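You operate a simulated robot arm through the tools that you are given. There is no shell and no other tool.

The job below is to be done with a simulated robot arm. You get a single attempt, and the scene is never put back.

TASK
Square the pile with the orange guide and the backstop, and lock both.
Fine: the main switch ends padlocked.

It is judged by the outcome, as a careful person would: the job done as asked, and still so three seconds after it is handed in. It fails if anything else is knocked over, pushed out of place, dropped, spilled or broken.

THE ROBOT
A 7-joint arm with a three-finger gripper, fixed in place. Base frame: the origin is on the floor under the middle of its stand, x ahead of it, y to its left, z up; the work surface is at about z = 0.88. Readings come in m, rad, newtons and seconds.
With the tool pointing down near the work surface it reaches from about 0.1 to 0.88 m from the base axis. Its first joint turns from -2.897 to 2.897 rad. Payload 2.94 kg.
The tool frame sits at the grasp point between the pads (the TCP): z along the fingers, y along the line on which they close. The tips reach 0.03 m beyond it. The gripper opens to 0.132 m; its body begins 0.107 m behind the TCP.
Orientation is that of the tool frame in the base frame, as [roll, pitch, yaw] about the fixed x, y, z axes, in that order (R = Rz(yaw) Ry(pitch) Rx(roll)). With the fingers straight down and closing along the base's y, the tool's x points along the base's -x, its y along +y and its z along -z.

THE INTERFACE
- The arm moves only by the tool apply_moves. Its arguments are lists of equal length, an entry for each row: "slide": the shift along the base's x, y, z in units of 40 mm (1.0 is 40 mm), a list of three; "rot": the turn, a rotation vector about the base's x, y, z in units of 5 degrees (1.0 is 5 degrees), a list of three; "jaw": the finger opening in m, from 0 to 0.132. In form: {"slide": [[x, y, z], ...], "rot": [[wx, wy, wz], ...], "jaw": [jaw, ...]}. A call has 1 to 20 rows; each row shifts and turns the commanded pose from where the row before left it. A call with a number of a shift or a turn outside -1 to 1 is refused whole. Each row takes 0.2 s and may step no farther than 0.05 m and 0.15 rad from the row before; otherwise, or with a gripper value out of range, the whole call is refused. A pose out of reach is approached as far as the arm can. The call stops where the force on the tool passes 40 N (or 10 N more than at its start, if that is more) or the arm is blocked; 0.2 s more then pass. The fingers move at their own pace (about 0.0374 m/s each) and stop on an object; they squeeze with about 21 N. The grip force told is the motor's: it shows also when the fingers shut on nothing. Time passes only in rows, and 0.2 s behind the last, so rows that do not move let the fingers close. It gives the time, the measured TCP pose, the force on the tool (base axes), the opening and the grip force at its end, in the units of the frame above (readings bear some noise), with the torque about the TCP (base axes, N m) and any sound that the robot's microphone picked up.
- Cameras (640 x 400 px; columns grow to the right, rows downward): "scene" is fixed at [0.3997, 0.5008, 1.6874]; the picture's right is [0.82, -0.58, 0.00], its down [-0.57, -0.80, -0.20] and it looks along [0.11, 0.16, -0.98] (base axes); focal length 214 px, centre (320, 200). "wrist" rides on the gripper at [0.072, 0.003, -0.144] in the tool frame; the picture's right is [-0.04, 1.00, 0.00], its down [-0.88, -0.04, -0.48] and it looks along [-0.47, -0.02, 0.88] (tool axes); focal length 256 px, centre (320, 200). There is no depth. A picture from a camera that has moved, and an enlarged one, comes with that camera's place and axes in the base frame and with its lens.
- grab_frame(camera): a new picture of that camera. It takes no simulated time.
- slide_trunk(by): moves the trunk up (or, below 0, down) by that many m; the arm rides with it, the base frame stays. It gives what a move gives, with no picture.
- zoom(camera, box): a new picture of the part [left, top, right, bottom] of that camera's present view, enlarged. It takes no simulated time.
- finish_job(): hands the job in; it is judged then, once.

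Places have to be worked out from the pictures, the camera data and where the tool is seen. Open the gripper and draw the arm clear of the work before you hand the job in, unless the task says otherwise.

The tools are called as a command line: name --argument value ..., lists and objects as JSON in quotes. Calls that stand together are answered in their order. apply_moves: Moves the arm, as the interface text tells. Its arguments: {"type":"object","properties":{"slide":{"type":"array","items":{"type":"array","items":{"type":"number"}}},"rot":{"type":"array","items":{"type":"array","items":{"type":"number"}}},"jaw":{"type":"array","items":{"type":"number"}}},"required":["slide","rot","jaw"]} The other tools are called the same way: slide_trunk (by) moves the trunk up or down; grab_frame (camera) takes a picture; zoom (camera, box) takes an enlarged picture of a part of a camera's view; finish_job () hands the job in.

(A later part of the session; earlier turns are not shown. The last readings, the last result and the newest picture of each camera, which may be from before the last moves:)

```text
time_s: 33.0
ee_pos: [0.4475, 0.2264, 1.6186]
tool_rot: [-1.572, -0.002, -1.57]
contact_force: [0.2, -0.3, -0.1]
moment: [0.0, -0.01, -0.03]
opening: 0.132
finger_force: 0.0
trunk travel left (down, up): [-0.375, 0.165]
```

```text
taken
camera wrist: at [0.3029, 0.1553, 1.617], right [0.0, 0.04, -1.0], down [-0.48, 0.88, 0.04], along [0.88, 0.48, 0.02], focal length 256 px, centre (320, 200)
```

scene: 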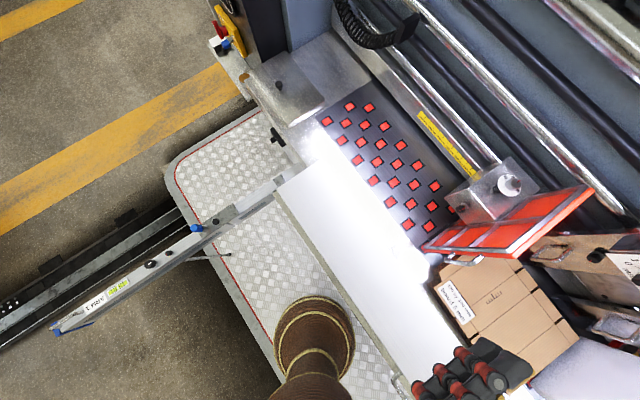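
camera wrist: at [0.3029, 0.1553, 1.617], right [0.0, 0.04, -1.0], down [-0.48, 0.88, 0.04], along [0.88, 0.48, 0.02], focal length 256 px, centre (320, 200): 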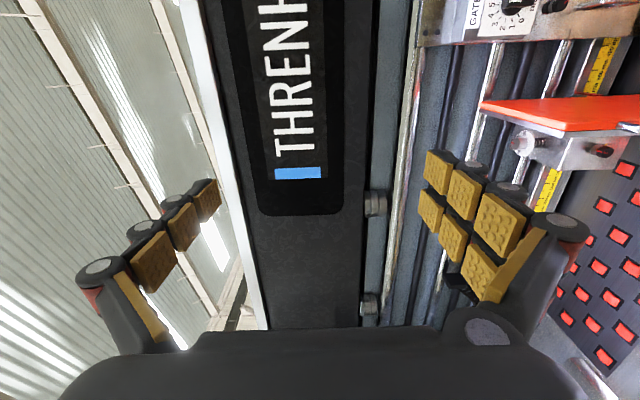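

Counter-clockwise 90° is fine. I go on to 180° so the camera rides above the hand and looks down-forward.

apply_moves --slide '[[0, 0, -0.2], [0, 0, -0.2], [0, 0, -0.2], [0, 0, -0.2], [0, 0, -0.2], [0, 0, -0.2], [0, 0, -0.2], [0, 0, -0.2], [0, 0, -0.2], [0, 0, -0.2], [0, 0, -0.2], [0, 0, -0.2], [0, 0, -0.2], [0, 0, -0.2], [0, 0, -0.2], [0, 0, -0.2], [0, 0, -0.2], [0, 0, -0.2], [0, 0, 0]]' --rot '[[-1, 0, 0], [-1, 0, 0], [-1, 0, 0], [-1, 0, 0], [-1, 0, 0], [-1, 0, 0], [-1, 0, 0], [-1, 0, 0], [-1, 0, 0], [-1, 0, 0], [-1, 0, 0], [-1, 0, 0], [-1, 0, 0], [-1, 0, 0], [-1, 0, 0], [-1, 0, 0], [-1, 0, 0], [-1, 0, 0], [0, 0, 0]]' --jaw '[0.132, 0.132, 0.132, 0.132, 0.132, 0.132, 0.132, 0.132, 0.132, 0.132, 0.132, 0.132, 0.132, 0.132, 0.132, 0.132, 0.132, 0.132, 0.132]'

grab_frame --camera "wrist"

```text
time_s: 37.0
ee_pos: [0.449, 0.2263, 1.4744]
tool_rot: [1.723, -1.569, 1.419]
contact_force: [-0.9, -0.4, 0.2]
moment: [-0.01, 0.01, -0.02]
opening: 0.1319
finger_force: 0.0
trunk travel left (down, up): [-0.375, 0.165]
```

```text
taken
camera wrist: at [0.3042, 0.2245, 1.5485], right [0.0, -1.0, -0.04], down [-0.48, 0.04, -0.88], along [0.88, 0.02, -0.48], focal length 256 px, centre (320, 200)
```

wrist: 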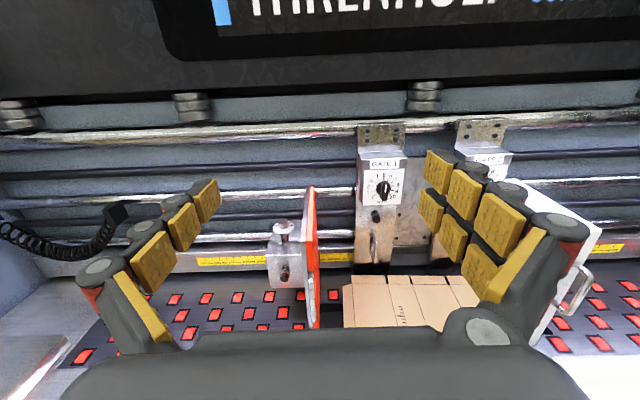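

The view is upright now. I zoom on the orange guide's near edge and handle.

zoom --camera "wrist" --box '[250, 180, 370, 340]'

zoom --camera "wrist" --box '[265, 215, 325, 290]'

```text
2.50 times, centred on (310, 260) of wrist
camera zoom: at [0.3042, 0.2245, 1.5485], right [0.0, -1.0, -0.04], down [-0.48, 0.04, -0.88], along [0.88, 0.02, -0.48], focal length 640 px, centre (345, 50)
```

zoom: 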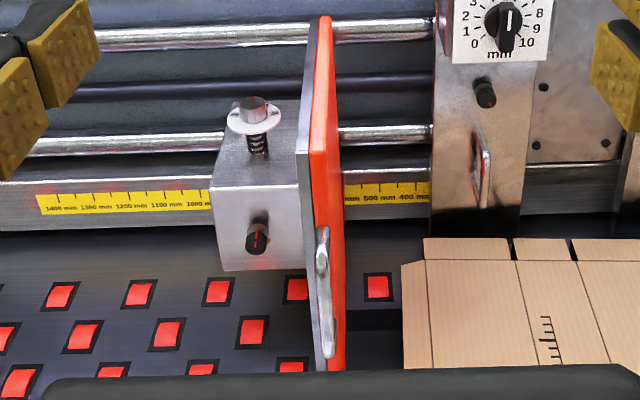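

```text
5.33 times, centred on (295, 252) of wrist
camera zoom: at [0.3042, 0.2245, 1.5485], right [0.0, -1.0, -0.04], down [-0.48, 0.04, -0.88], along [0.88, 0.02, -0.48], focal length 1365 px, centre (453, -80)
```

zoom: 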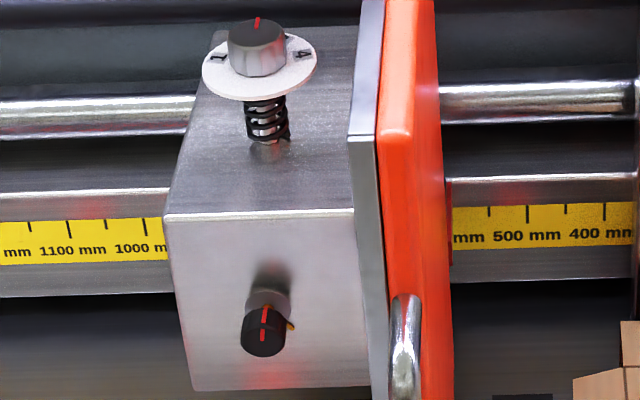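

I now see the handle bar at about y≈0.258, z≈1.07–1.20. I lower the open hand in front of it first, staying back at x≈0.45.

apply_moves --slide '[[0, 0.08, -0.95], [0, 0.08, -0.95], [0, 0.08, -0.95], [0, 0.08, -0.95], [0, 0.08, -0.95], [0, 0.08, -0.95], [0, 0.08, -0.95], [0, 0.08, -0.95], [0, 0.08, -0.95], [0, 0, 0]]' --rot '[[0, 0, 0], [0, 0, 0], [0, 0, 0], [0, 0, 0], [0, 0, 0], [0, 0, 0], [0, 0, 0], [0, 0, 0], [0, 0, 0], [0, 0, 0]]' --jaw '[0.132, 0.132, 0.132, 0.132, 0.132, 0.132, 0.132, 0.132, 0.132, 0.132]'

grab_frame --camera "wrist"

grab_frame --camera "scene"

```text
time_s: 39.2
ee_pos: [0.4482, 0.2553, 1.1317]
tool_rot: [-1.568, -1.571, -1.572]
contact_force: [-0.3, 0.1, -0.4]
moment: [0.02, 0.01, -0.01]
opening: 0.1319
finger_force: 0.1
trunk travel left (down, up): [-0.375, 0.165]
```

```text
taken
camera wrist: at [0.3034, 0.2534, 1.2055], right [0.0, -1.0, -0.04], down [-0.48, 0.04, -0.88], along [0.88, 0.02, -0.48], focal length 256 px, centre (320, 200)
```

wrist: 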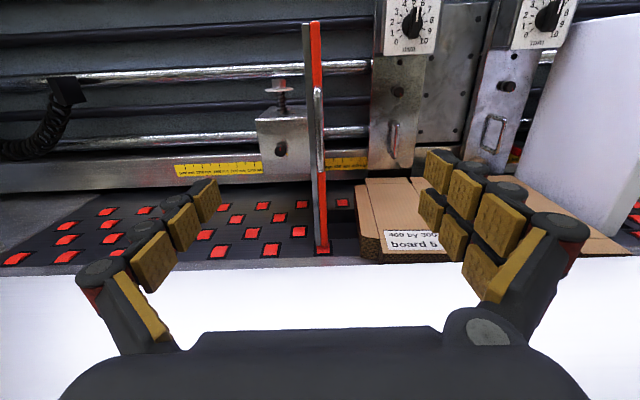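

```text
taken
```

scene: 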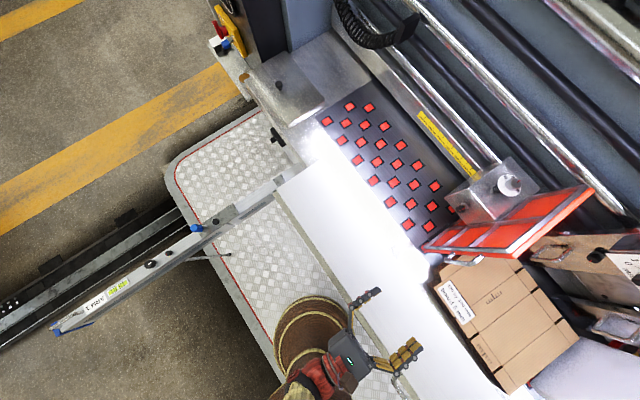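

The handle bar is centred ahead of the open fingers. I advance to x≈0.64 so the fingers straddle the bar.

apply_moves --slide '[[0.8, 0, 0], [0.8, 0, 0], [0.8, 0, 0], [0.8, 0, 0], [0.8, 0, 0], [0.6, 0, 0], [0, 0, 0]]' --rot '[[0, 0, 0], [0, 0, 0], [0, 0, 0], [0, 0, 0], [0, 0, 0], [0, 0, 0], [0, 0, 0]]' --jaw '[0.132, 0.132, 0.132, 0.132, 0.132, 0.132, 0.132]'

grab_frame --camera "wrist"

zoom --camera "scene" --box '[380, 180, 560, 320]'

```text
time_s: 40.8
ee_pos: [0.6338, 0.2529, 1.1321]
tool_rot: [-0.834, -1.57, -2.308]
contact_force: [0.6, 0.3, 0.5]
moment: [0.0, -0.01, 0.01]
opening: 0.1322
finger_force: 0.1
trunk travel left (down, up): [-0.375, 0.165]
```

```text
taken
camera wrist: at [0.4876, 0.2521, 1.2053], right [0.0, -1.0, -0.04], down [-0.48, 0.04, -0.88], along [0.88, 0.02, -0.48], focal length 256 px, centre (320, 200)
```

wrist: 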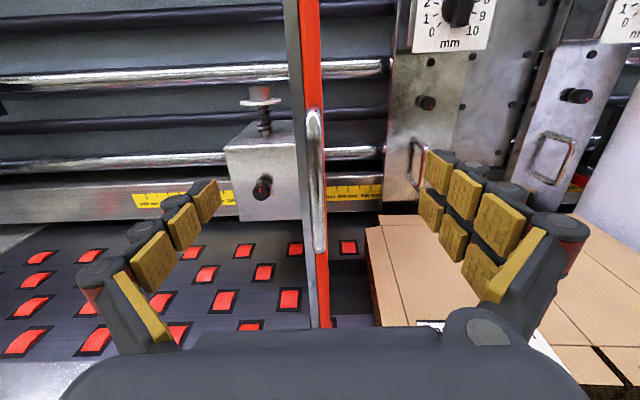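

```text
2.86 times, centred on (470, 250) of scene
camera zoom: at [0.3997, 0.5008, 1.6874], right [0.82, -0.58, 0.0], down [-0.57, -0.8, -0.2], along [0.11, 0.16, -0.98], focal length 613 px, centre (-109, 57)
```

zoom: 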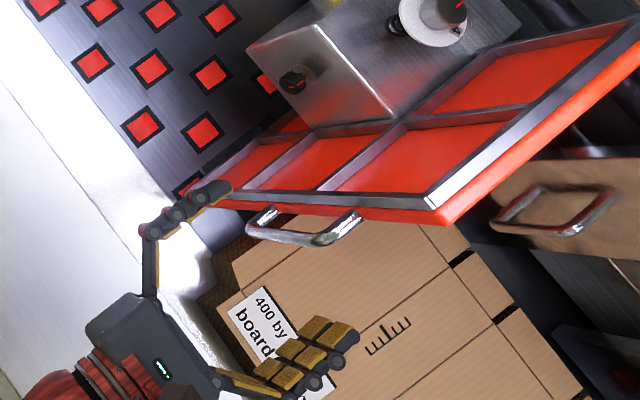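

The fingers straddle the bar (bar at y≈0.259, x≈0.655). I nudge in 12 mm and 5 mm left, then close on it.

apply_moves --slide '[[0.15, 0.06, -0.1], [0.15, 0.06, -0.1], [0, 0, 0], [0, 0, 0], [0, 0, 0], [0, 0, 0], [0, 0, 0], [0, 0, 0], [0, 0, 0], [0, 0, 0], [0, 0, 0], [0, 0, 0], [0, 0, 0]]' --rot '[[0, 0, 0], [0, 0, 0], [0, 0, 0], [0, 0, 0], [0, 0, 0], [0, 0, 0], [0, 0, 0], [0, 0, 0], [0, 0, 0], [0, 0, 0], [0, 0, 0], [0, 0, 0], [0, 0, 0]]' --jaw '[0.132, 0.132, 0.1, 0.08, 0.06, 0.04, 0.02, 0, 0, 0, 0, 0, 0]'

grab_frame --camera "wrist"

zoom --camera "scene" --box '[380, 180, 560, 320]'

```text
time_s: 43.6
ee_pos: [0.6451, 0.2568, 1.1233]
tool_rot: [0.824, -1.57, 2.315]
contact_force: [3.5, -3.8, 0.6]
moment: [-0.06, -0.02, -0.06]
opening: 0.0113
finger_force: 29.1
trunk travel left (down, up): [-0.375, 0.165]
```

```text
taken
camera wrist: at [0.5, 0.2564, 1.1976], right [0.0, -1.0, -0.04], down [-0.48, 0.04, -0.88], along [0.88, 0.02, -0.48], focal length 256 px, centre (320, 200)
```

wrist: 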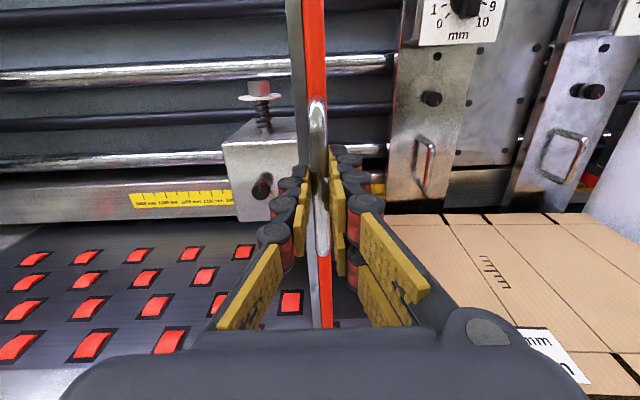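

```text
2.86 times, centred on (470, 250) of scene
camera zoom: at [0.3997, 0.5008, 1.6874], right [0.82, -0.58, 0.0], down [-0.57, -0.8, -0.2], along [0.11, 0.16, -0.98], focal length 613 px, centre (-109, 57)
```

zoom: 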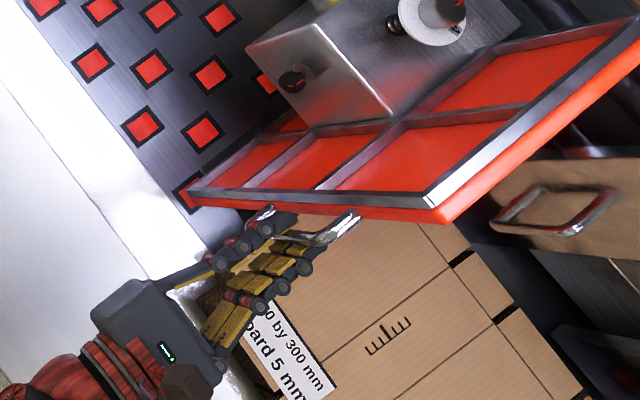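

The fingers hold the 11 mm bar. I pull the guide 20 mm toward the pile (-y) slowly and watch the force.

apply_moves --slide '[[0, -0.1, 0], [0, -0.1, 0], [0, -0.1, 0], [0, -0.1, 0], [0, -0.1, 0], [0, 0, 0]]' --rot '[[0, 0, 0], [0, 0, 0], [0, 0, 0], [0, 0, 0], [0, 0, 0], [0, 0, 0]]' --jaw '[0, 0, 0, 0, 0, 0]'

grab_frame --camera "wrist"

zoom --camera "scene" --box '[380, 180, 560, 320]'

```text
time_s: 45.0
ee_pos: [0.6447, 0.2393, 1.1234]
tool_rot: [2.988, -1.569, 0.153]
contact_force: [5.6, 2.4, -5.7]
moment: [0.01, -0.04, 0.02]
opening: 0.0107
finger_force: 38.1
trunk travel left (down, up): [-0.375, 0.165]
```

```text
taken
camera wrist: at [0.5001, 0.2384, 1.1979], right [0.0, -1.0, -0.04], down [-0.48, 0.04, -0.88], along [0.88, 0.02, -0.48], focal length 256 px, centre (320, 200)
```

wrist: 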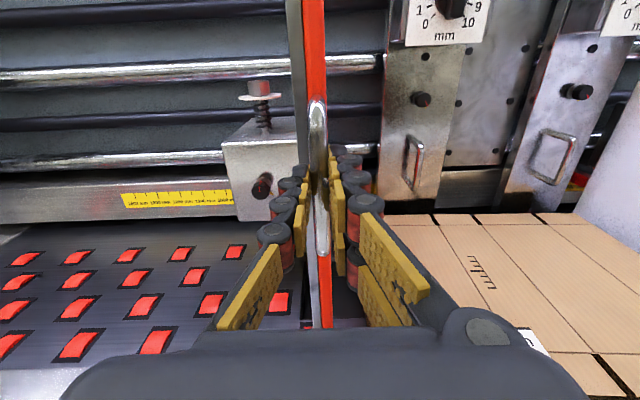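

```text
2.86 times, centred on (470, 250) of scene
camera zoom: at [0.3997, 0.5008, 1.6874], right [0.82, -0.58, 0.0], down [-0.57, -0.8, -0.2], along [0.11, 0.16, -0.98], focal length 613 px, centre (-109, 57)
```

zoom: 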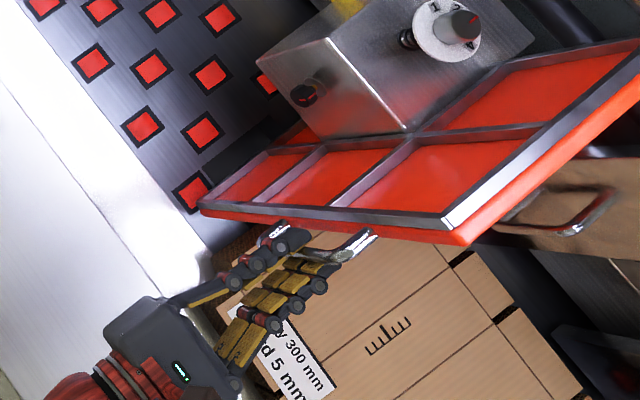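

The guide slides freely with a few newtons. I continue pulling another ~48 mm slowly.

apply_moves --slide '[[0, -0.12, 0], [0, -0.12, 0], [0, -0.12, 0], [0, -0.12, 0], [0, -0.12, 0], [0, -0.12, 0], [0, -0.12, 0], [0, -0.12, 0], [0, -0.12, 0], [0, -0.12, 0], [0, 0, 0]]' --rot '[[0, 0, 0], [0, 0, 0], [0, 0, 0], [0, 0, 0], [0, 0, 0], [0, 0, 0], [0, 0, 0], [0, 0, 0], [0, 0, 0], [0, 0, 0], [0, 0, 0]]' --jaw '[0, 0, 0, 0, 0, 0, 0, 0, 0, 0, 0]'

grab_frame --camera "wrist"

zoom --camera "scene" --box '[400, 180, 600, 360]'

```text
time_s: 47.4
ee_pos: [0.6451, 0.1926, 1.1237]
tool_rot: [2.753, -1.568, 0.39]
contact_force: [2.6, 6.0, -8.0]
moment: [0.08, -0.41, 0.17]
opening: 0.0109
finger_force: 37.8
trunk travel left (down, up): [-0.375, 0.165]
```

```text
taken
camera wrist: at [0.5001, 0.1906, 1.1978], right [0.0, -1.0, -0.04], down [-0.48, 0.04, -0.88], along [0.88, 0.02, -0.48], focal length 256 px, centre (320, 200)
```

wrist: 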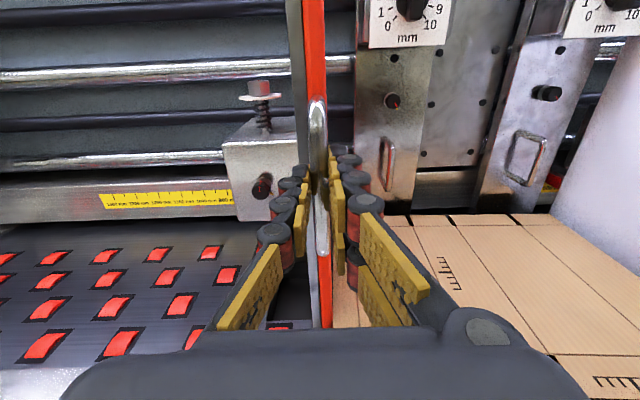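

```text
2.22 times, centred on (500, 270) of scene
camera zoom: at [0.3997, 0.5008, 1.6874], right [0.82, -0.58, 0.0], down [-0.57, -0.8, -0.2], along [0.11, 0.16, -0.98], focal length 477 px, centre (-80, 44)
```

zoom: 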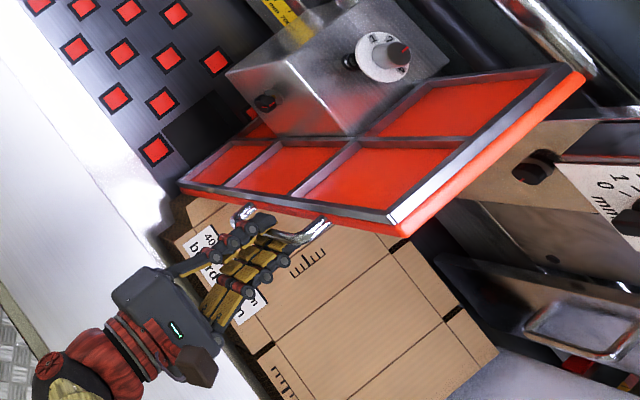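

Guide is near the pile's left edge now (handle y≈0.193). I go on in smaller steps, watching for the force rise when the pile meets the white guide.

apply_moves --slide '[[0, -0.08, 0], [0, -0.08, 0], [0, -0.08, 0], [0, -0.08, 0], [0, -0.08, 0], [0, 0, 0]]' --rot '[[0, 0, 0], [0, 0, 0], [0, 0, 0], [0, 0, 0], [0, 0, 0], [0, 0, 0]]' --jaw '[0, 0, 0, 0, 0, 0]'

grab_frame --camera "wrist"

zoom --camera "scene" --box '[400, 200, 600, 400]'

```text
time_s: 48.8
ee_pos: [0.6454, 0.1749, 1.1232]
tool_rot: [2.816, -1.57, 0.325]
contact_force: [5.2, 4.1, -11.6]
moment: [0.05, 0.01, 0.06]
opening: 0.011
finger_force: 38.0
trunk travel left (down, up): [-0.375, 0.165]
```

```text
taken
camera wrist: at [0.5001, 0.1745, 1.1979], right [0.0, -1.0, -0.04], down [-0.48, 0.04, -0.88], along [0.88, 0.02, -0.48], focal length 256 px, centre (320, 200)
```

wrist: 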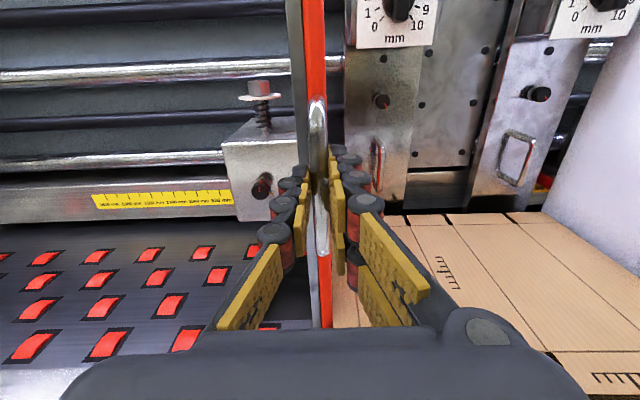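

```text
2.00 times, centred on (500, 300) of scene
camera zoom: at [0.3997, 0.5008, 1.6874], right [0.82, -0.58, 0.0], down [-0.57, -0.8, -0.2], along [0.11, 0.16, -0.98], focal length 429 px, centre (-40, 0)
```

zoom: 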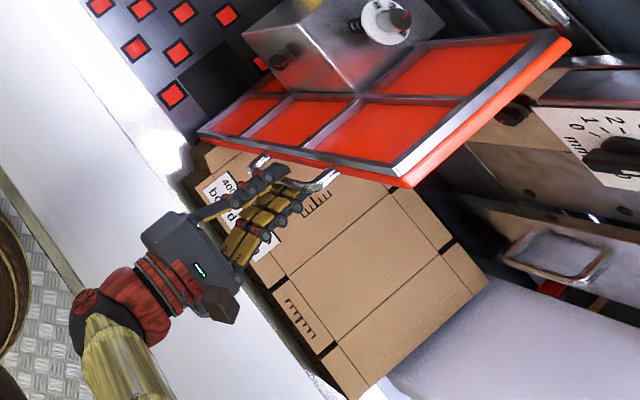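

The pile now moves with the guide and nears the white guide. I continue in 2 mm steps.

apply_moves --slide '[[0, -0.05, 0], [0, -0.05, 0], [0, -0.05, 0], [0, 0, 0]]' --rot '[[0, 0, 0], [0, 0, 0], [0, 0, 0], [0, 0, 0]]' --jaw '[0, 0, 0, 0]'

grab_frame --camera "wrist"

```text
time_s: 49.8
ee_pos: [0.6449, 0.1697, 1.1239]
tool_rot: [-0.474, -1.57, -2.667]
contact_force: [2.0, 6.2, -13.0]
moment: [0.04, -0.49, 0.09]
opening: 0.0109
finger_force: 37.6
trunk travel left (down, up): [-0.375, 0.165]
```

```text
taken
camera wrist: at [0.5001, 0.1688, 1.1979], right [0.0, -1.0, -0.04], down [-0.48, 0.04, -0.88], along [0.88, 0.02, -0.48], focal length 256 px, centre (320, 200)
```

wrist: 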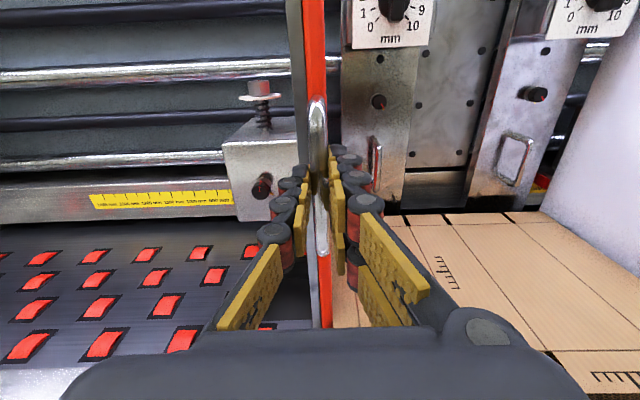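

zoom --camera "wrist" --box '[480, 160, 640, 320]'

zoom --camera "scene" --box '[480, 300, 640, 400]'

zoom --camera "wrist" --box '[310, 190, 470, 340]'

```text
2.50 times, centred on (560, 240) of wrist
camera zoom: at [0.5001, 0.1688, 1.1979], right [0.0, -1.0, -0.04], down [-0.48, 0.04, -0.88], along [0.88, 0.02, -0.48], focal length 640 px, centre (-280, 100)
```

zoom: 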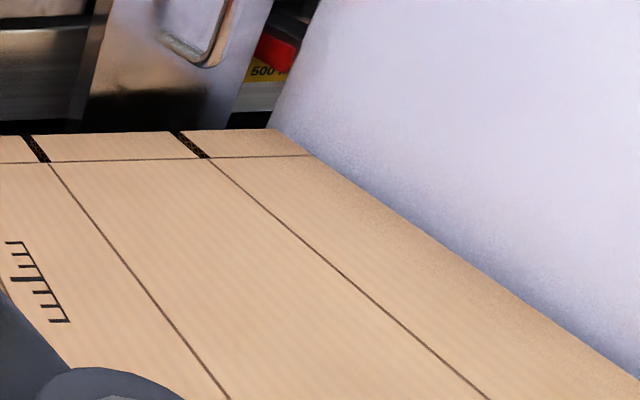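

```text
4.00 times, centred on (560, 350) of scene
camera zoom: at [0.3997, 0.5008, 1.6874], right [0.82, -0.58, 0.0], down [-0.57, -0.8, -0.2], along [0.11, 0.16, -0.98], focal length 858 px, centre (-640, -400)
```

zoom: 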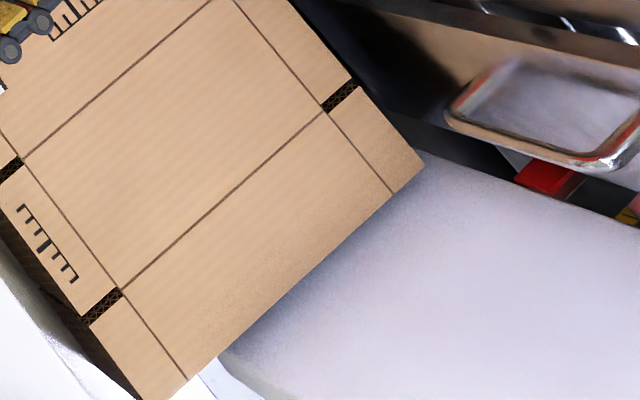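

```text
2.67 times, centred on (390, 265) of wrist
camera zoom: at [0.5001, 0.1688, 1.1979], right [0.0, -1.0, -0.04], down [-0.48, 0.04, -0.88], along [0.88, 0.02, -0.48], focal length 683 px, centre (133, 27)
```

zoom: 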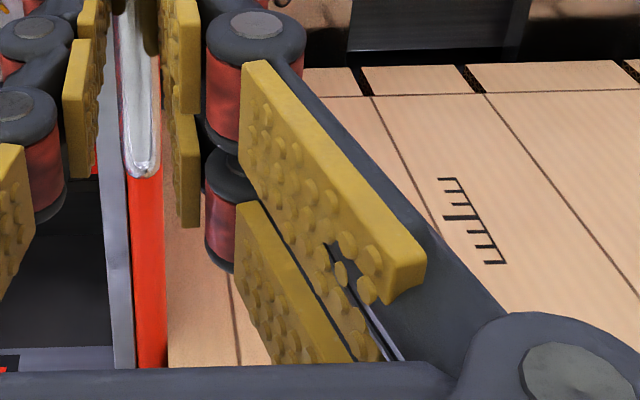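

The pile's right edge looks close to the white guide. I keep pushing in 2 mm steps and use the force to detect the contact.

apply_moves --slide '[[0, -0.05, 0], [0, -0.05, 0], [0, 0, 0]]' --rot '[[0, 0, 0], [0, 0, 0], [0, 0, 0]]' --jaw '[0, 0, 0]'

zoom --camera "wrist" --box '[480, 160, 640, 320]'

```text
time_s: 50.6
ee_pos: [0.644, 0.1666, 1.124]
tool_rot: [2.594, -1.569, 0.547]
contact_force: [1.1, 5.3, -9.6]
moment: [0.06, 0.32, 0.08]
opening: 0.011
finger_force: 38.0
trunk travel left (down, up): [-0.375, 0.165]
```

```text
2.50 times, centred on (560, 240) of wrist
camera zoom: at [0.5, 0.1647, 1.1978], right [0.0, -1.0, -0.04], down [-0.48, 0.04, -0.88], along [0.88, 0.02, -0.48], focal length 640 px, centre (-280, 100)
```

zoom: 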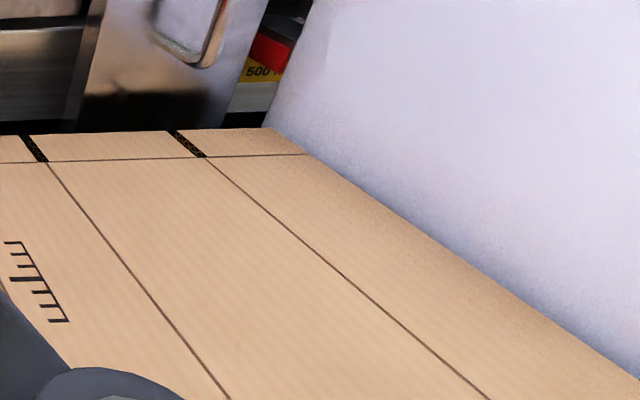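

apply_moves --slide '[[0, -0.05, 0], [0, -0.05, 0], [0, -0.05, 0], [0, 0, 0]]' --rot '[[0, 0, 0], [0, 0, 0], [0, 0, 0], [0, 0, 0]]' --jaw '[0, 0, 0, 0]'

zoom --camera "wrist" --box '[480, 160, 640, 320]'

```text
time_s: 51.6
ee_pos: [0.6448, 0.1591, 1.1245]
tool_rot: [-2.486, -1.571, -0.656]
contact_force: [2.1, 5.6, -5.4]
moment: [0.01, -0.06, 0.07]
opening: 0.0108
finger_force: 38.7
trunk travel left (down, up): [-0.375, 0.165]
```

```text
2.50 times, centred on (560, 240) of wrist
camera zoom: at [0.4999, 0.1582, 1.1976], right [0.0, -1.0, -0.04], down [-0.48, 0.04, -0.88], along [0.88, 0.02, -0.47], focal length 640 px, centre (-280, 100)
```

zoom: 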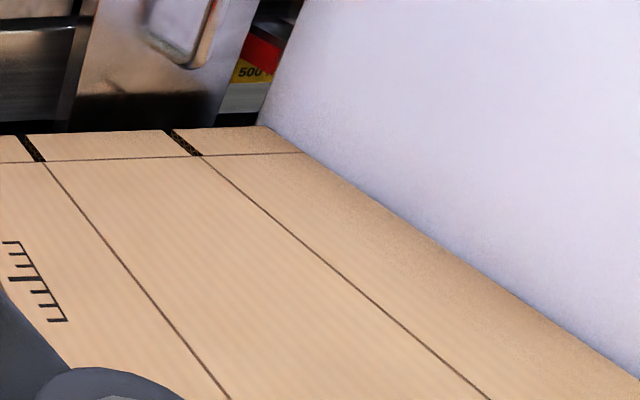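

Still only sliding friction (≈5 N) and the gap at the far right closes. I continue.

apply_moves --slide '[[0, -0.05, 0], [0, -0.05, 0], [0, -0.05, 0], [0, 0, 0]]' --rot '[[0, 0, 0], [0, 0, 0], [0, 0, 0], [0, 0, 0]]' --jaw '[0, 0, 0, 0]'

zoom --camera "wrist" --box '[480, 160, 640, 320]'

```text
time_s: 52.6
ee_pos: [0.6451, 0.1549, 1.1244]
tool_rot: [-0.487, -1.57, -2.653]
contact_force: [1.1, 6.9, -6.5]
moment: [0.01, -0.41, 0.11]
opening: 0.0108
finger_force: 37.9
trunk travel left (down, up): [-0.375, 0.165]
```

```text
2.50 times, centred on (560, 240) of wrist
camera zoom: at [0.5, 0.1532, 1.1979], right [0.0, -1.0, -0.04], down [-0.48, 0.04, -0.88], along [0.88, 0.02, -0.48], focal length 640 px, centre (-280, 100)
```

zoom: 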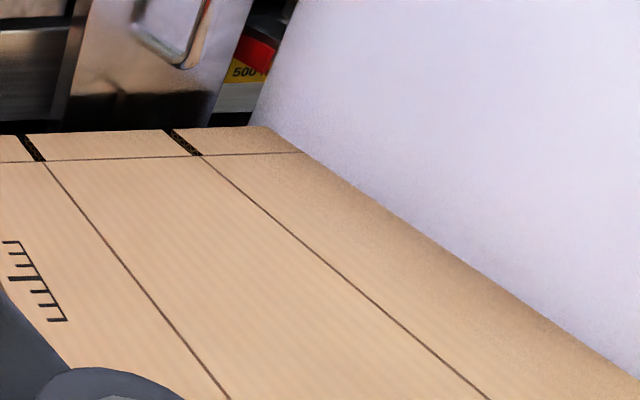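

By my geometry the pile's right edge is at y≈-0.23 against the white face at ≈-0.243, so about 1 cm remains. I continue.

apply_moves --slide '[[0, -0.05, 0], [0, -0.05, 0], [0, -0.05, 0], [0, 0, 0]]' --rot '[[0, 0, 0], [0, 0, 0], [0, 0, 0], [0, 0, 0]]' --jaw '[0, 0, 0, 0]'

zoom --camera "wrist" --box '[480, 160, 640, 320]'

zoom --camera "scene" --box '[480, 300, 640, 400]'

```text
time_s: 53.5
ee_pos: [0.6447, 0.1543, 1.1238]
tool_rot: [1.484, -1.568, 1.669]
contact_force: [-2.7, 25.6, -3.9]
moment: [0.16, 0.52, 0.52]
opening: 0.0111
finger_force: 38.5
trunk travel left (down, up): [-0.375, 0.165]
stopped in row 4: the force on the tool passed its limit at 41 N (the readings are from after the stop); the commanded pose is now the measured one
```

```text
2.50 times, centred on (560, 240) of wrist
camera zoom: at [0.5001, 0.151, 1.1977], right [0.01, -1.0, -0.04], down [-0.48, 0.03, -0.88], along [0.88, 0.03, -0.48], focal length 640 px, centre (-280, 100)
```

zoom: 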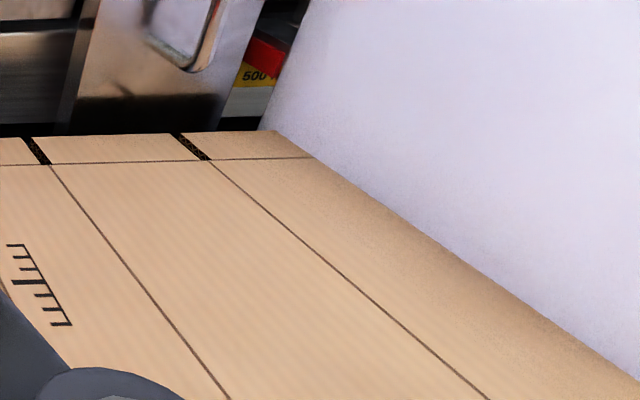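

```text
4.00 times, centred on (560, 350) of scene
camera zoom: at [0.3997, 0.5008, 1.6874], right [0.82, -0.58, 0.0], down [-0.57, -0.8, -0.2], along [0.11, 0.16, -0.98], focal length 858 px, centre (-640, -400)
```

zoom: 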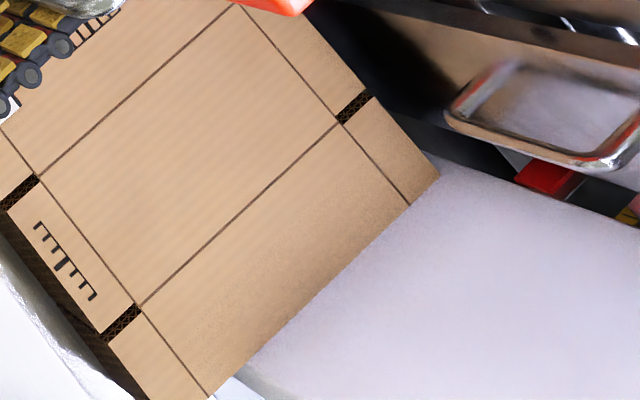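

The force jumped sharply to the limit at handle y≈0.154: the pile is now against the white guide, which has not moved. I open the fingers and back away in -x, leaving the guide in place while I set the backstop.

apply_moves --slide '[[0, 0, 0], [0, 0, 0], [0, 0, 0], [0, 0, 0], [0, 0, 0], [-0.3, 0, 0], [-0.5, 0, 0], [-0.7, 0, 0], [-0.8, 0, 0], [-0.8, 0, 0], [0, 0, 0]]' --rot '[[0, 0, 0], [0, 0, 0], [0, 0, 0], [0, 0, 0], [0, 0, 0], [0, 0, 0], [0, 0, 0], [0, 0, 0], [0, 0, 0], [0, 0, 0], [0, 0, 0]]' --jaw '[0.02, 0.035, 0.05, 0.06, 0.06, 0.06, 0.06, 0.06, 0.08, 0.1, 0.1]'

grab_frame --camera "wrist"

grab_frame --camera "scene"

```text
time_s: 56.0
ee_pos: [0.5221, 0.1483, 1.1253]
tool_rot: [-0.652, -1.57, -2.484]
contact_force: [0.5, -0.3, 0.8]
moment: [-0.03, 0.04, -0.01]
opening: 0.1
finger_force: 0.0
trunk travel left (down, up): [-0.375, 0.165]
```

```text
taken
camera wrist: at [0.3772, 0.1467, 1.1983], right [0.01, -1.0, -0.04], down [-0.48, 0.04, -0.88], along [0.88, 0.03, -0.47], focal length 256 px, centre (320, 200)
```

wrist: 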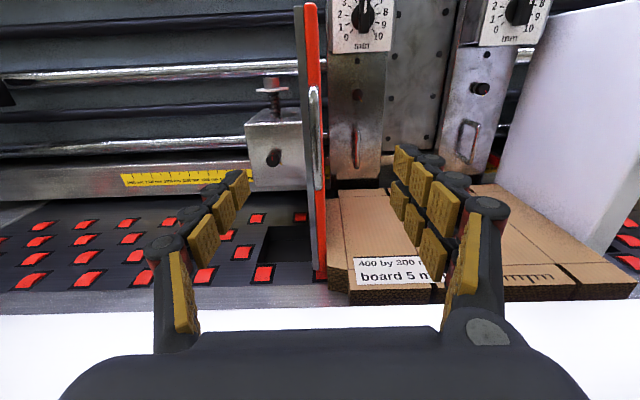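

```text
taken
```

scene: 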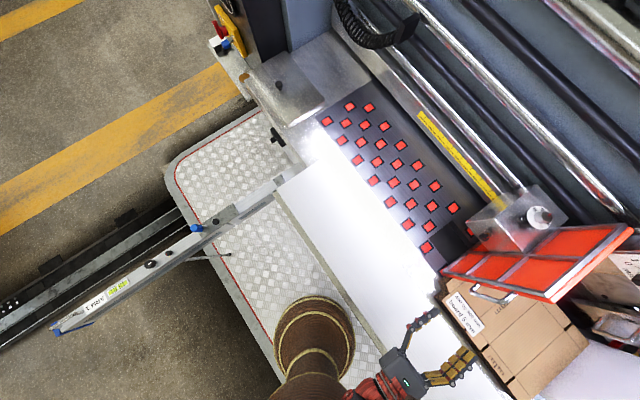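

I raise the hand, then tilt the tool down so that I can check the pile from above.

apply_moves --slide '[[0, -0.2, 1], [0, -0.2, 1], [0, -0.2, 1], [0, -0.2, 1], [0, -0.2, 1], [0, -0.2, 1], [0, -0.2, 1], [0, -0.2, 1], [0, -0.2, 0.5], [0, 0, 0]]' --rot '[[0, 0, 0], [0, 0, 0], [0, 0, 0], [0, 0, 0], [0, 0, 0], [0, 0, 0], [0, 0, 0], [0, 0, 0], [0, 0, 0], [0, 0, 0]]' --jaw '[0.1, 0.1, 0.1, 0.1, 0.1, 0.1, 0.1, 0.1, 0.1, 0.1]'

apply_moves --slide '[[0, 0, 0], [0, 0, 0], [0, 0, 0], [0, 0, 0], [0, 0, 0], [0, 0, 0], [0, 0, 0], [0, 0, 0], [0, 0, 0], [0, 0, 0]]' --rot '[[0, 1, 0], [0, 1, 0], [0, 1, 0], [0, 1, 0], [0, 1, 0], [0, 1, 0], [0, 1, 0], [0, 0, 0], [0, 0, 0], [0, 0, 0]]' --jaw '[0.1, 0.1, 0.1, 0.1, 0.1, 0.1, 0.1, 0.1, 0.1, 0.1]'

grab_frame --camera "wrist"

```text
time_s: 58.1
ee_pos: [0.5219, 0.0776, 1.4659]
tool_rot: [-0.494, -1.57, -2.644]
contact_force: [0.3, -0.1, 0.4]
moment: [-0.01, 0.0, 0.01]
opening: 0.1
finger_force: 0.1
trunk travel left (down, up): [-0.375, 0.165]
```

```text
time_s: 60.4
ee_pos: [0.5209, 0.0784, 1.466]
tool_rot: [-3.134, -0.961, -0.003]
contact_force: [-0.8, 0.0, 0.5]
moment: [-0.02, -0.03, 0.0]
opening: 0.1002
finger_force: 0.1
trunk travel left (down, up): [-0.375, 0.165]
```

```text
taken
camera wrist: at [0.4435, 0.0748, 1.6082], right [-0.02, -1.0, -0.04], down [-0.89, 0.04, -0.45], along [0.45, 0.03, -0.89], focal length 256 px, centre (320, 200)
```

wrist: 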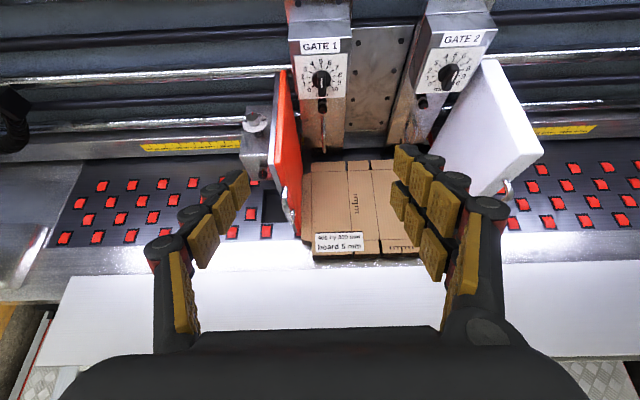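

zoom --camera "wrist" --box '[240, 60, 540, 280]'

zoom --camera "wrist" --box '[270, 140, 430, 270]'

```text
1.82 times, centred on (390, 170) of wrist
camera zoom: at [0.4435, 0.0748, 1.6082], right [-0.02, -1.0, -0.04], down [-0.89, 0.04, -0.45], along [0.45, 0.03, -0.89], focal length 465 px, centre (193, 254)
```

zoom: 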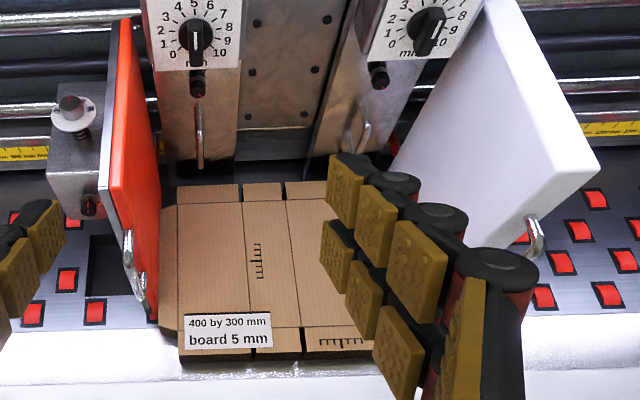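

```text
3.08 times, centred on (350, 205) of wrist
camera zoom: at [0.4435, 0.0748, 1.6082], right [-0.02, -1.0, -0.04], down [-0.89, 0.04, -0.45], along [0.45, 0.03, -0.89], focal length 788 px, centre (228, 185)
```

zoom: 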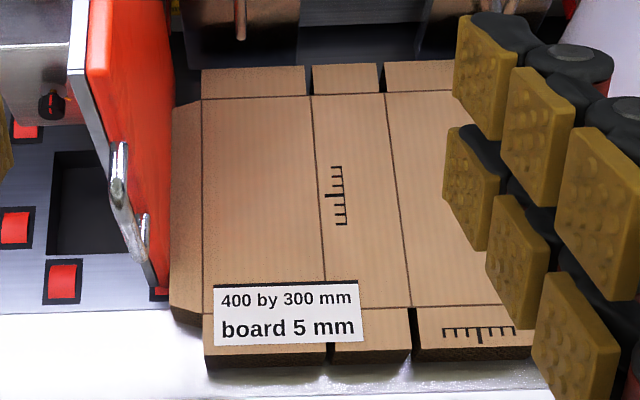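

The pile's left side is snug against the orange guide. Now I turn the tool straight down with the fingers closing along x, and go over the backstop's handle near (0.36, -0.04).

apply_moves --slide '[[0, -0.1, 0], [0, -0.1, 0], [0, -0.1, 0], [0, -0.1, 0], [0, -0.1, 0], [0, -0.1, 0], [0, -0.1, 0], [0, -0.1, 0], [0, -0.1, 0], [0, -0.1, 0], [0, -0.1, 0], [0, 0, 0]]' --rot '[[0, 1, 0], [0, 1, 0], [0, 1, 0], [0, 1, 0], [0, 1, 0], [0, 1, 0], [0, 1, 0], [0, 1, 0], [0, 1, 0], [0, 1, 0], [0, 1, 0], [0, 0, 0]]' --jaw '[0.1, 0.1, 0.1, 0.1, 0.1, 0.1, 0.1, 0.1, 0.1, 0.1, 0.1, 0.1]'

apply_moves --slide '[[-0.2, -0.2, 0], [-0.2, -0.2, 0], [-0.2, -0.2, 0], [-0.2, -0.2, 0], [-0.2, -0.2, 0], [-0.2, -0.2, 0], [-0.2, -0.2, 0], [-0.2, -0.2, 0], [-0.2, -0.2, 0], [-0.2, 0, 0], [-0.2, 0, 0], [-0.2, 0, 0], [-0.2, 0, 0], [-0.2, 0, 0], [-0.2, 0, 0], [-0.2, 0, 0], [-0.2, 0, 0], [-0.2, 0, 0], [0, 0, 0]]' --rot '[[0, 0, -1], [0, 0, -1], [0, 0, -1], [0, 0, -1], [0, 0, -1], [0, 0, -1], [0, 0, -1], [0, 0, -1], [0, 0, -1], [0, 0, -1], [0, 0, -1], [0, 0, -1], [0, 0, -1], [0, 0, -1], [0, 0, -1], [0, 0, -1], [0, 0, -1], [0, 0, -1], [0, 0, 0]]' --jaw '[0.1, 0.1, 0.1, 0.1, 0.1, 0.1, 0.1, 0.1, 0.1, 0.1, 0.1, 0.1, 0.1, 0.1, 0.1, 0.1, 0.1, 0.1, 0.1]'

grab_frame --camera "wrist"

grab_frame --camera "scene"

```text
time_s: 63.0
ee_pos: [0.5172, 0.0604, 1.4652]
tool_rot: [3.141, -0.001, -0.01]
contact_force: [0.2, -0.2, -0.5]
moment: [0.0, -0.01, 0.01]
opening: 0.0997
finger_force: 0.0
out of reach, approached as far as the arm can: row 9, 10, 11
trunk travel left (down, up): [-0.375, 0.165]
```

```text
time_s: 67.0
ee_pos: [0.3745, -0.0124, 1.4644]
tool_rot: [-3.136, -0.003, -1.573]
contact_force: [0.5, -0.4, -0.3]
moment: [-0.02, -0.01, -0.02]
opening: 0.0999
finger_force: 0.1
trunk travel left (down, up): [-0.375, 0.165]
```

```text
taken
camera wrist: at [0.3685, -0.083, 1.6094], right [-1.0, 0.05, -0.01], down [0.04, 0.88, 0.47], along [0.03, 0.47, -0.88], focal length 256 px, centre (320, 200)
```

wrist: 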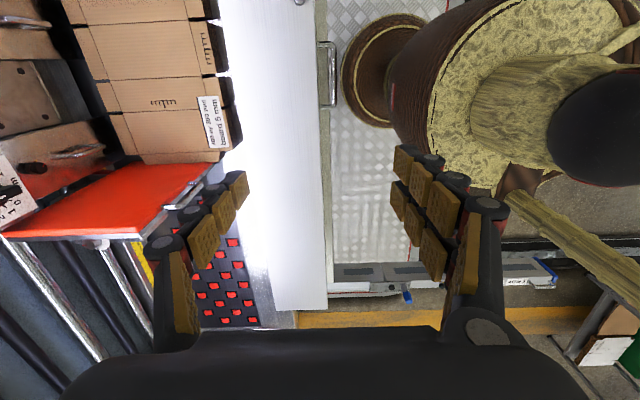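

```text
taken
```

scene: 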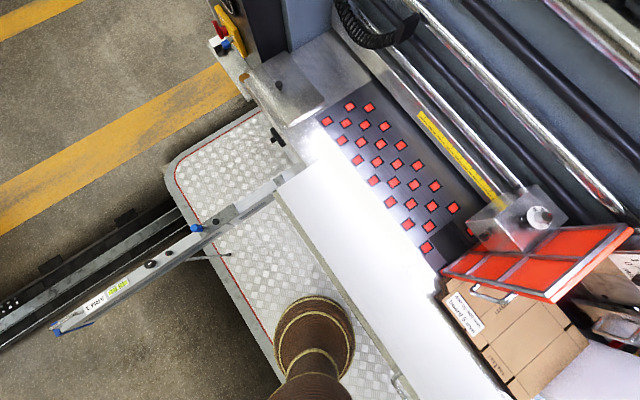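

The handle spans y≈-0.117…0.006 with its bar at x≈0.345. I'll push on the bar from behind with closed fingers; first I lower a bit behind it and look again to pin down its height.

apply_moves --slide '[[-0.25, -0.15, -0.8], [-0.25, -0.15, -0.8], [-0.25, -0.15, -0.8], [-0.25, -0.15, -0.8], [-0.25, -0.15, -0.8], [-0.25, -0.15, -0.8], [-0.25, -0.15, -0.8], [-0.25, -0.15, -0.8], [0, 0, 0]]' --rot '[[0, 0, 0], [0, 0, 0], [0, 0, 0], [0, 0, 0], [0, 0, 0], [0, 0, 0], [0, 0, 0], [0, 0, 0], [0, 0, 0]]' --jaw '[0.08, 0.06, 0.04, 0.02, 0, 0, 0, 0, 0]'

grab_frame --camera "wrist"

zoom --camera "scene" --box '[360, 320, 480, 400]'

```text
time_s: 69.0
ee_pos: [0.2951, -0.0605, 1.208]
tool_rot: [-3.134, -0.001, -1.572]
contact_force: [0.8, 0.3, -0.2]
moment: [0.02, -0.02, -0.01]
opening: 0.0001
finger_force: 21.3
trunk travel left (down, up): [-0.375, 0.165]
```

```text
taken
camera wrist: at [0.2891, -0.131, 1.3533], right [-1.0, 0.04, -0.01], down [0.04, 0.88, 0.47], along [0.03, 0.47, -0.88], focal length 256 px, centre (320, 200)
```

wrist: 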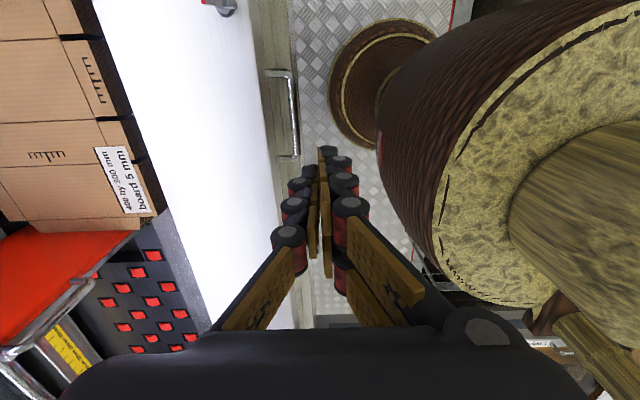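

```text
5.00 times, centred on (420, 360) of scene
camera zoom: at [0.3997, 0.5008, 1.6874], right [0.82, -0.58, 0.0], down [-0.57, -0.8, -0.2], along [0.11, 0.16, -0.98], focal length 1072 px, centre (-180, -600)
```

zoom: 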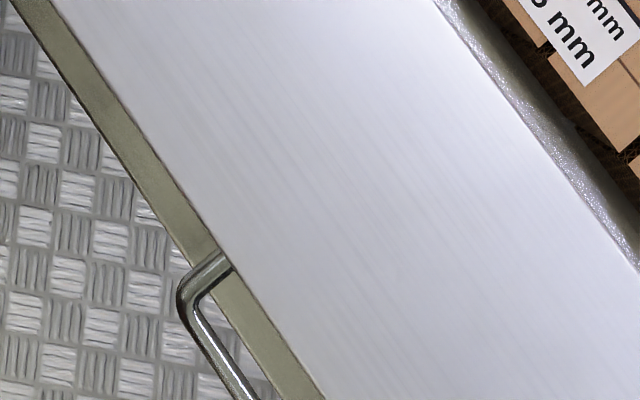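

Triangulating gives the bar at x≈0.342, z≈0.915. I step back 15 mm, then descend behind the bar until the fingertips are a little below it.

apply_moves --slide '[[-0.4, 0, 0], [0, 0, -0.8], [0, 0, -0.8], [0, 0, -0.8], [0, 0, -0.8], [0, 0, -0.8], [0, 0, -0.8], [0, 0, -0.8], [0, 0, 0]]' --rot '[[0, 0, 0], [0, 0, 0], [0, 0, 0], [0, 0, 0], [0, 0, 0], [0, 0, 0], [0, 0, 0], [0, 0, 0], [0, 0, 0]]' --jaw '[0, 0, 0, 0, 0, 0, 0, 0, 0]'

grab_frame --camera "wrist"

```text
time_s: 71.0
ee_pos: [0.2788, -0.0584, 0.9851]
tool_rot: [-3.136, -0.001, -1.572]
contact_force: [1.0, 0.9, 0.3]
moment: [-0.05, 0.02, 0.01]
opening: 0.0
finger_force: 21.0
trunk travel left (down, up): [-0.375, 0.165]
```

```text
taken
camera wrist: at [0.2728, -0.1295, 1.1292], right [-1.0, 0.04, -0.01], down [0.04, 0.88, 0.47], along [0.03, 0.47, -0.88], focal length 256 px, centre (320, 200)
```

wrist: 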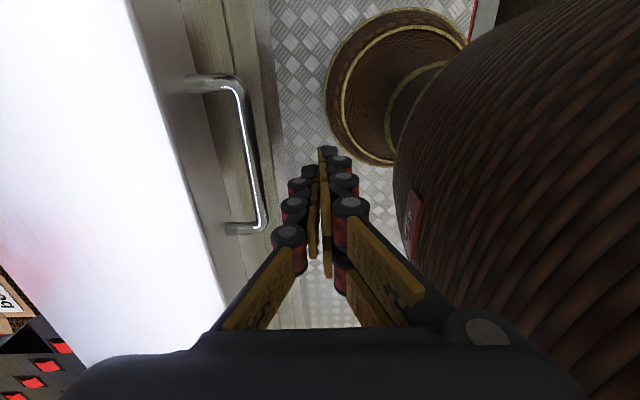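

The bar is at about x≈0.342, z≈0.90, with the closed fingers clear behind it. I lower 75 mm more, then check.

apply_moves --slide '[[0, 0, -0.5], [0, 0, -0.5], [0, 0, -0.5], [0, 0, -0.4], [0, 0, 0]]' --rot '[[0, 0, 0], [0, 0, 0], [0, 0, 0], [0, 0, 0], [0, 0, 0]]' --jaw '[0, 0, 0, 0, 0]'

grab_frame --camera "wrist"

zoom --camera "scene" --box '[360, 300, 520, 400]'

```text
time_s: 72.2
ee_pos: [0.2777, -0.0588, 0.9082]
tool_rot: [-3.137, -0.001, -1.574]
contact_force: [0.1, 0.4, 0.2]
moment: [0.02, -0.01, -0.04]
opening: 0.0001
finger_force: 21.5
trunk travel left (down, up): [-0.375, 0.165]
```

```text
taken
camera wrist: at [0.2728, -0.1304, 1.0536], right [-1.0, 0.04, -0.01], down [0.04, 0.88, 0.48], along [0.03, 0.47, -0.88], focal length 256 px, centre (320, 200)
```

wrist: 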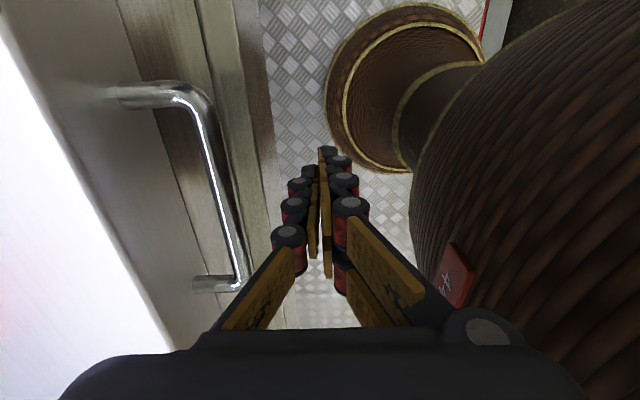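

```text
4.00 times, centred on (440, 350) of scene
camera zoom: at [0.3997, 0.5008, 1.6874], right [0.82, -0.58, 0.0], down [-0.57, -0.8, -0.2], along [0.11, 0.16, -0.98], focal length 858 px, centre (-160, -400)
```

zoom: 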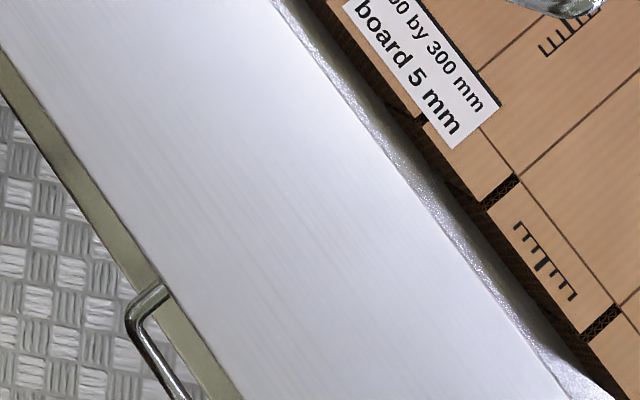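

The fingertips (z≈0.88) are just below bar height (≈0.90). I advance +x slowly to make contact with the bar.

apply_moves --slide '[[0.15, 0, 0], [0.15, 0, 0], [0.15, 0, 0], [0.15, 0, 0], [0.15, 0, 0], [0, 0, 0]]' --rot '[[0, 0, 0], [0, 0, 0], [0, 0, 0], [0, 0, 0], [0, 0, 0], [0, 0, 0]]' --jaw '[0, 0, 0, 0, 0, 0]'

grab_frame --camera "wrist"

```text
time_s: 73.5
ee_pos: [0.3075, -0.0598, 0.9081]
tool_rot: [-3.135, -0.002, -1.571]
contact_force: [0.3, 1.0, 0.6]
moment: [0.0, -0.04, 0.02]
opening: 0.0001
finger_force: 21.4
trunk travel left (down, up): [-0.375, 0.165]
```

```text
taken
camera wrist: at [0.3029, -0.1304, 1.053], right [-1.0, 0.04, -0.01], down [0.04, 0.88, 0.48], along [0.03, 0.47, -0.88], focal length 256 px, centre (320, 200)
```

wrist: 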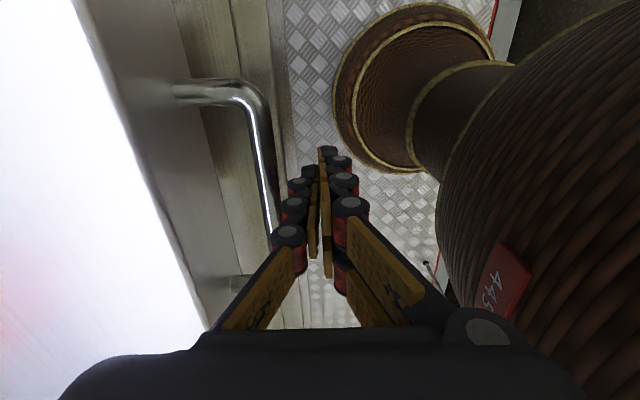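

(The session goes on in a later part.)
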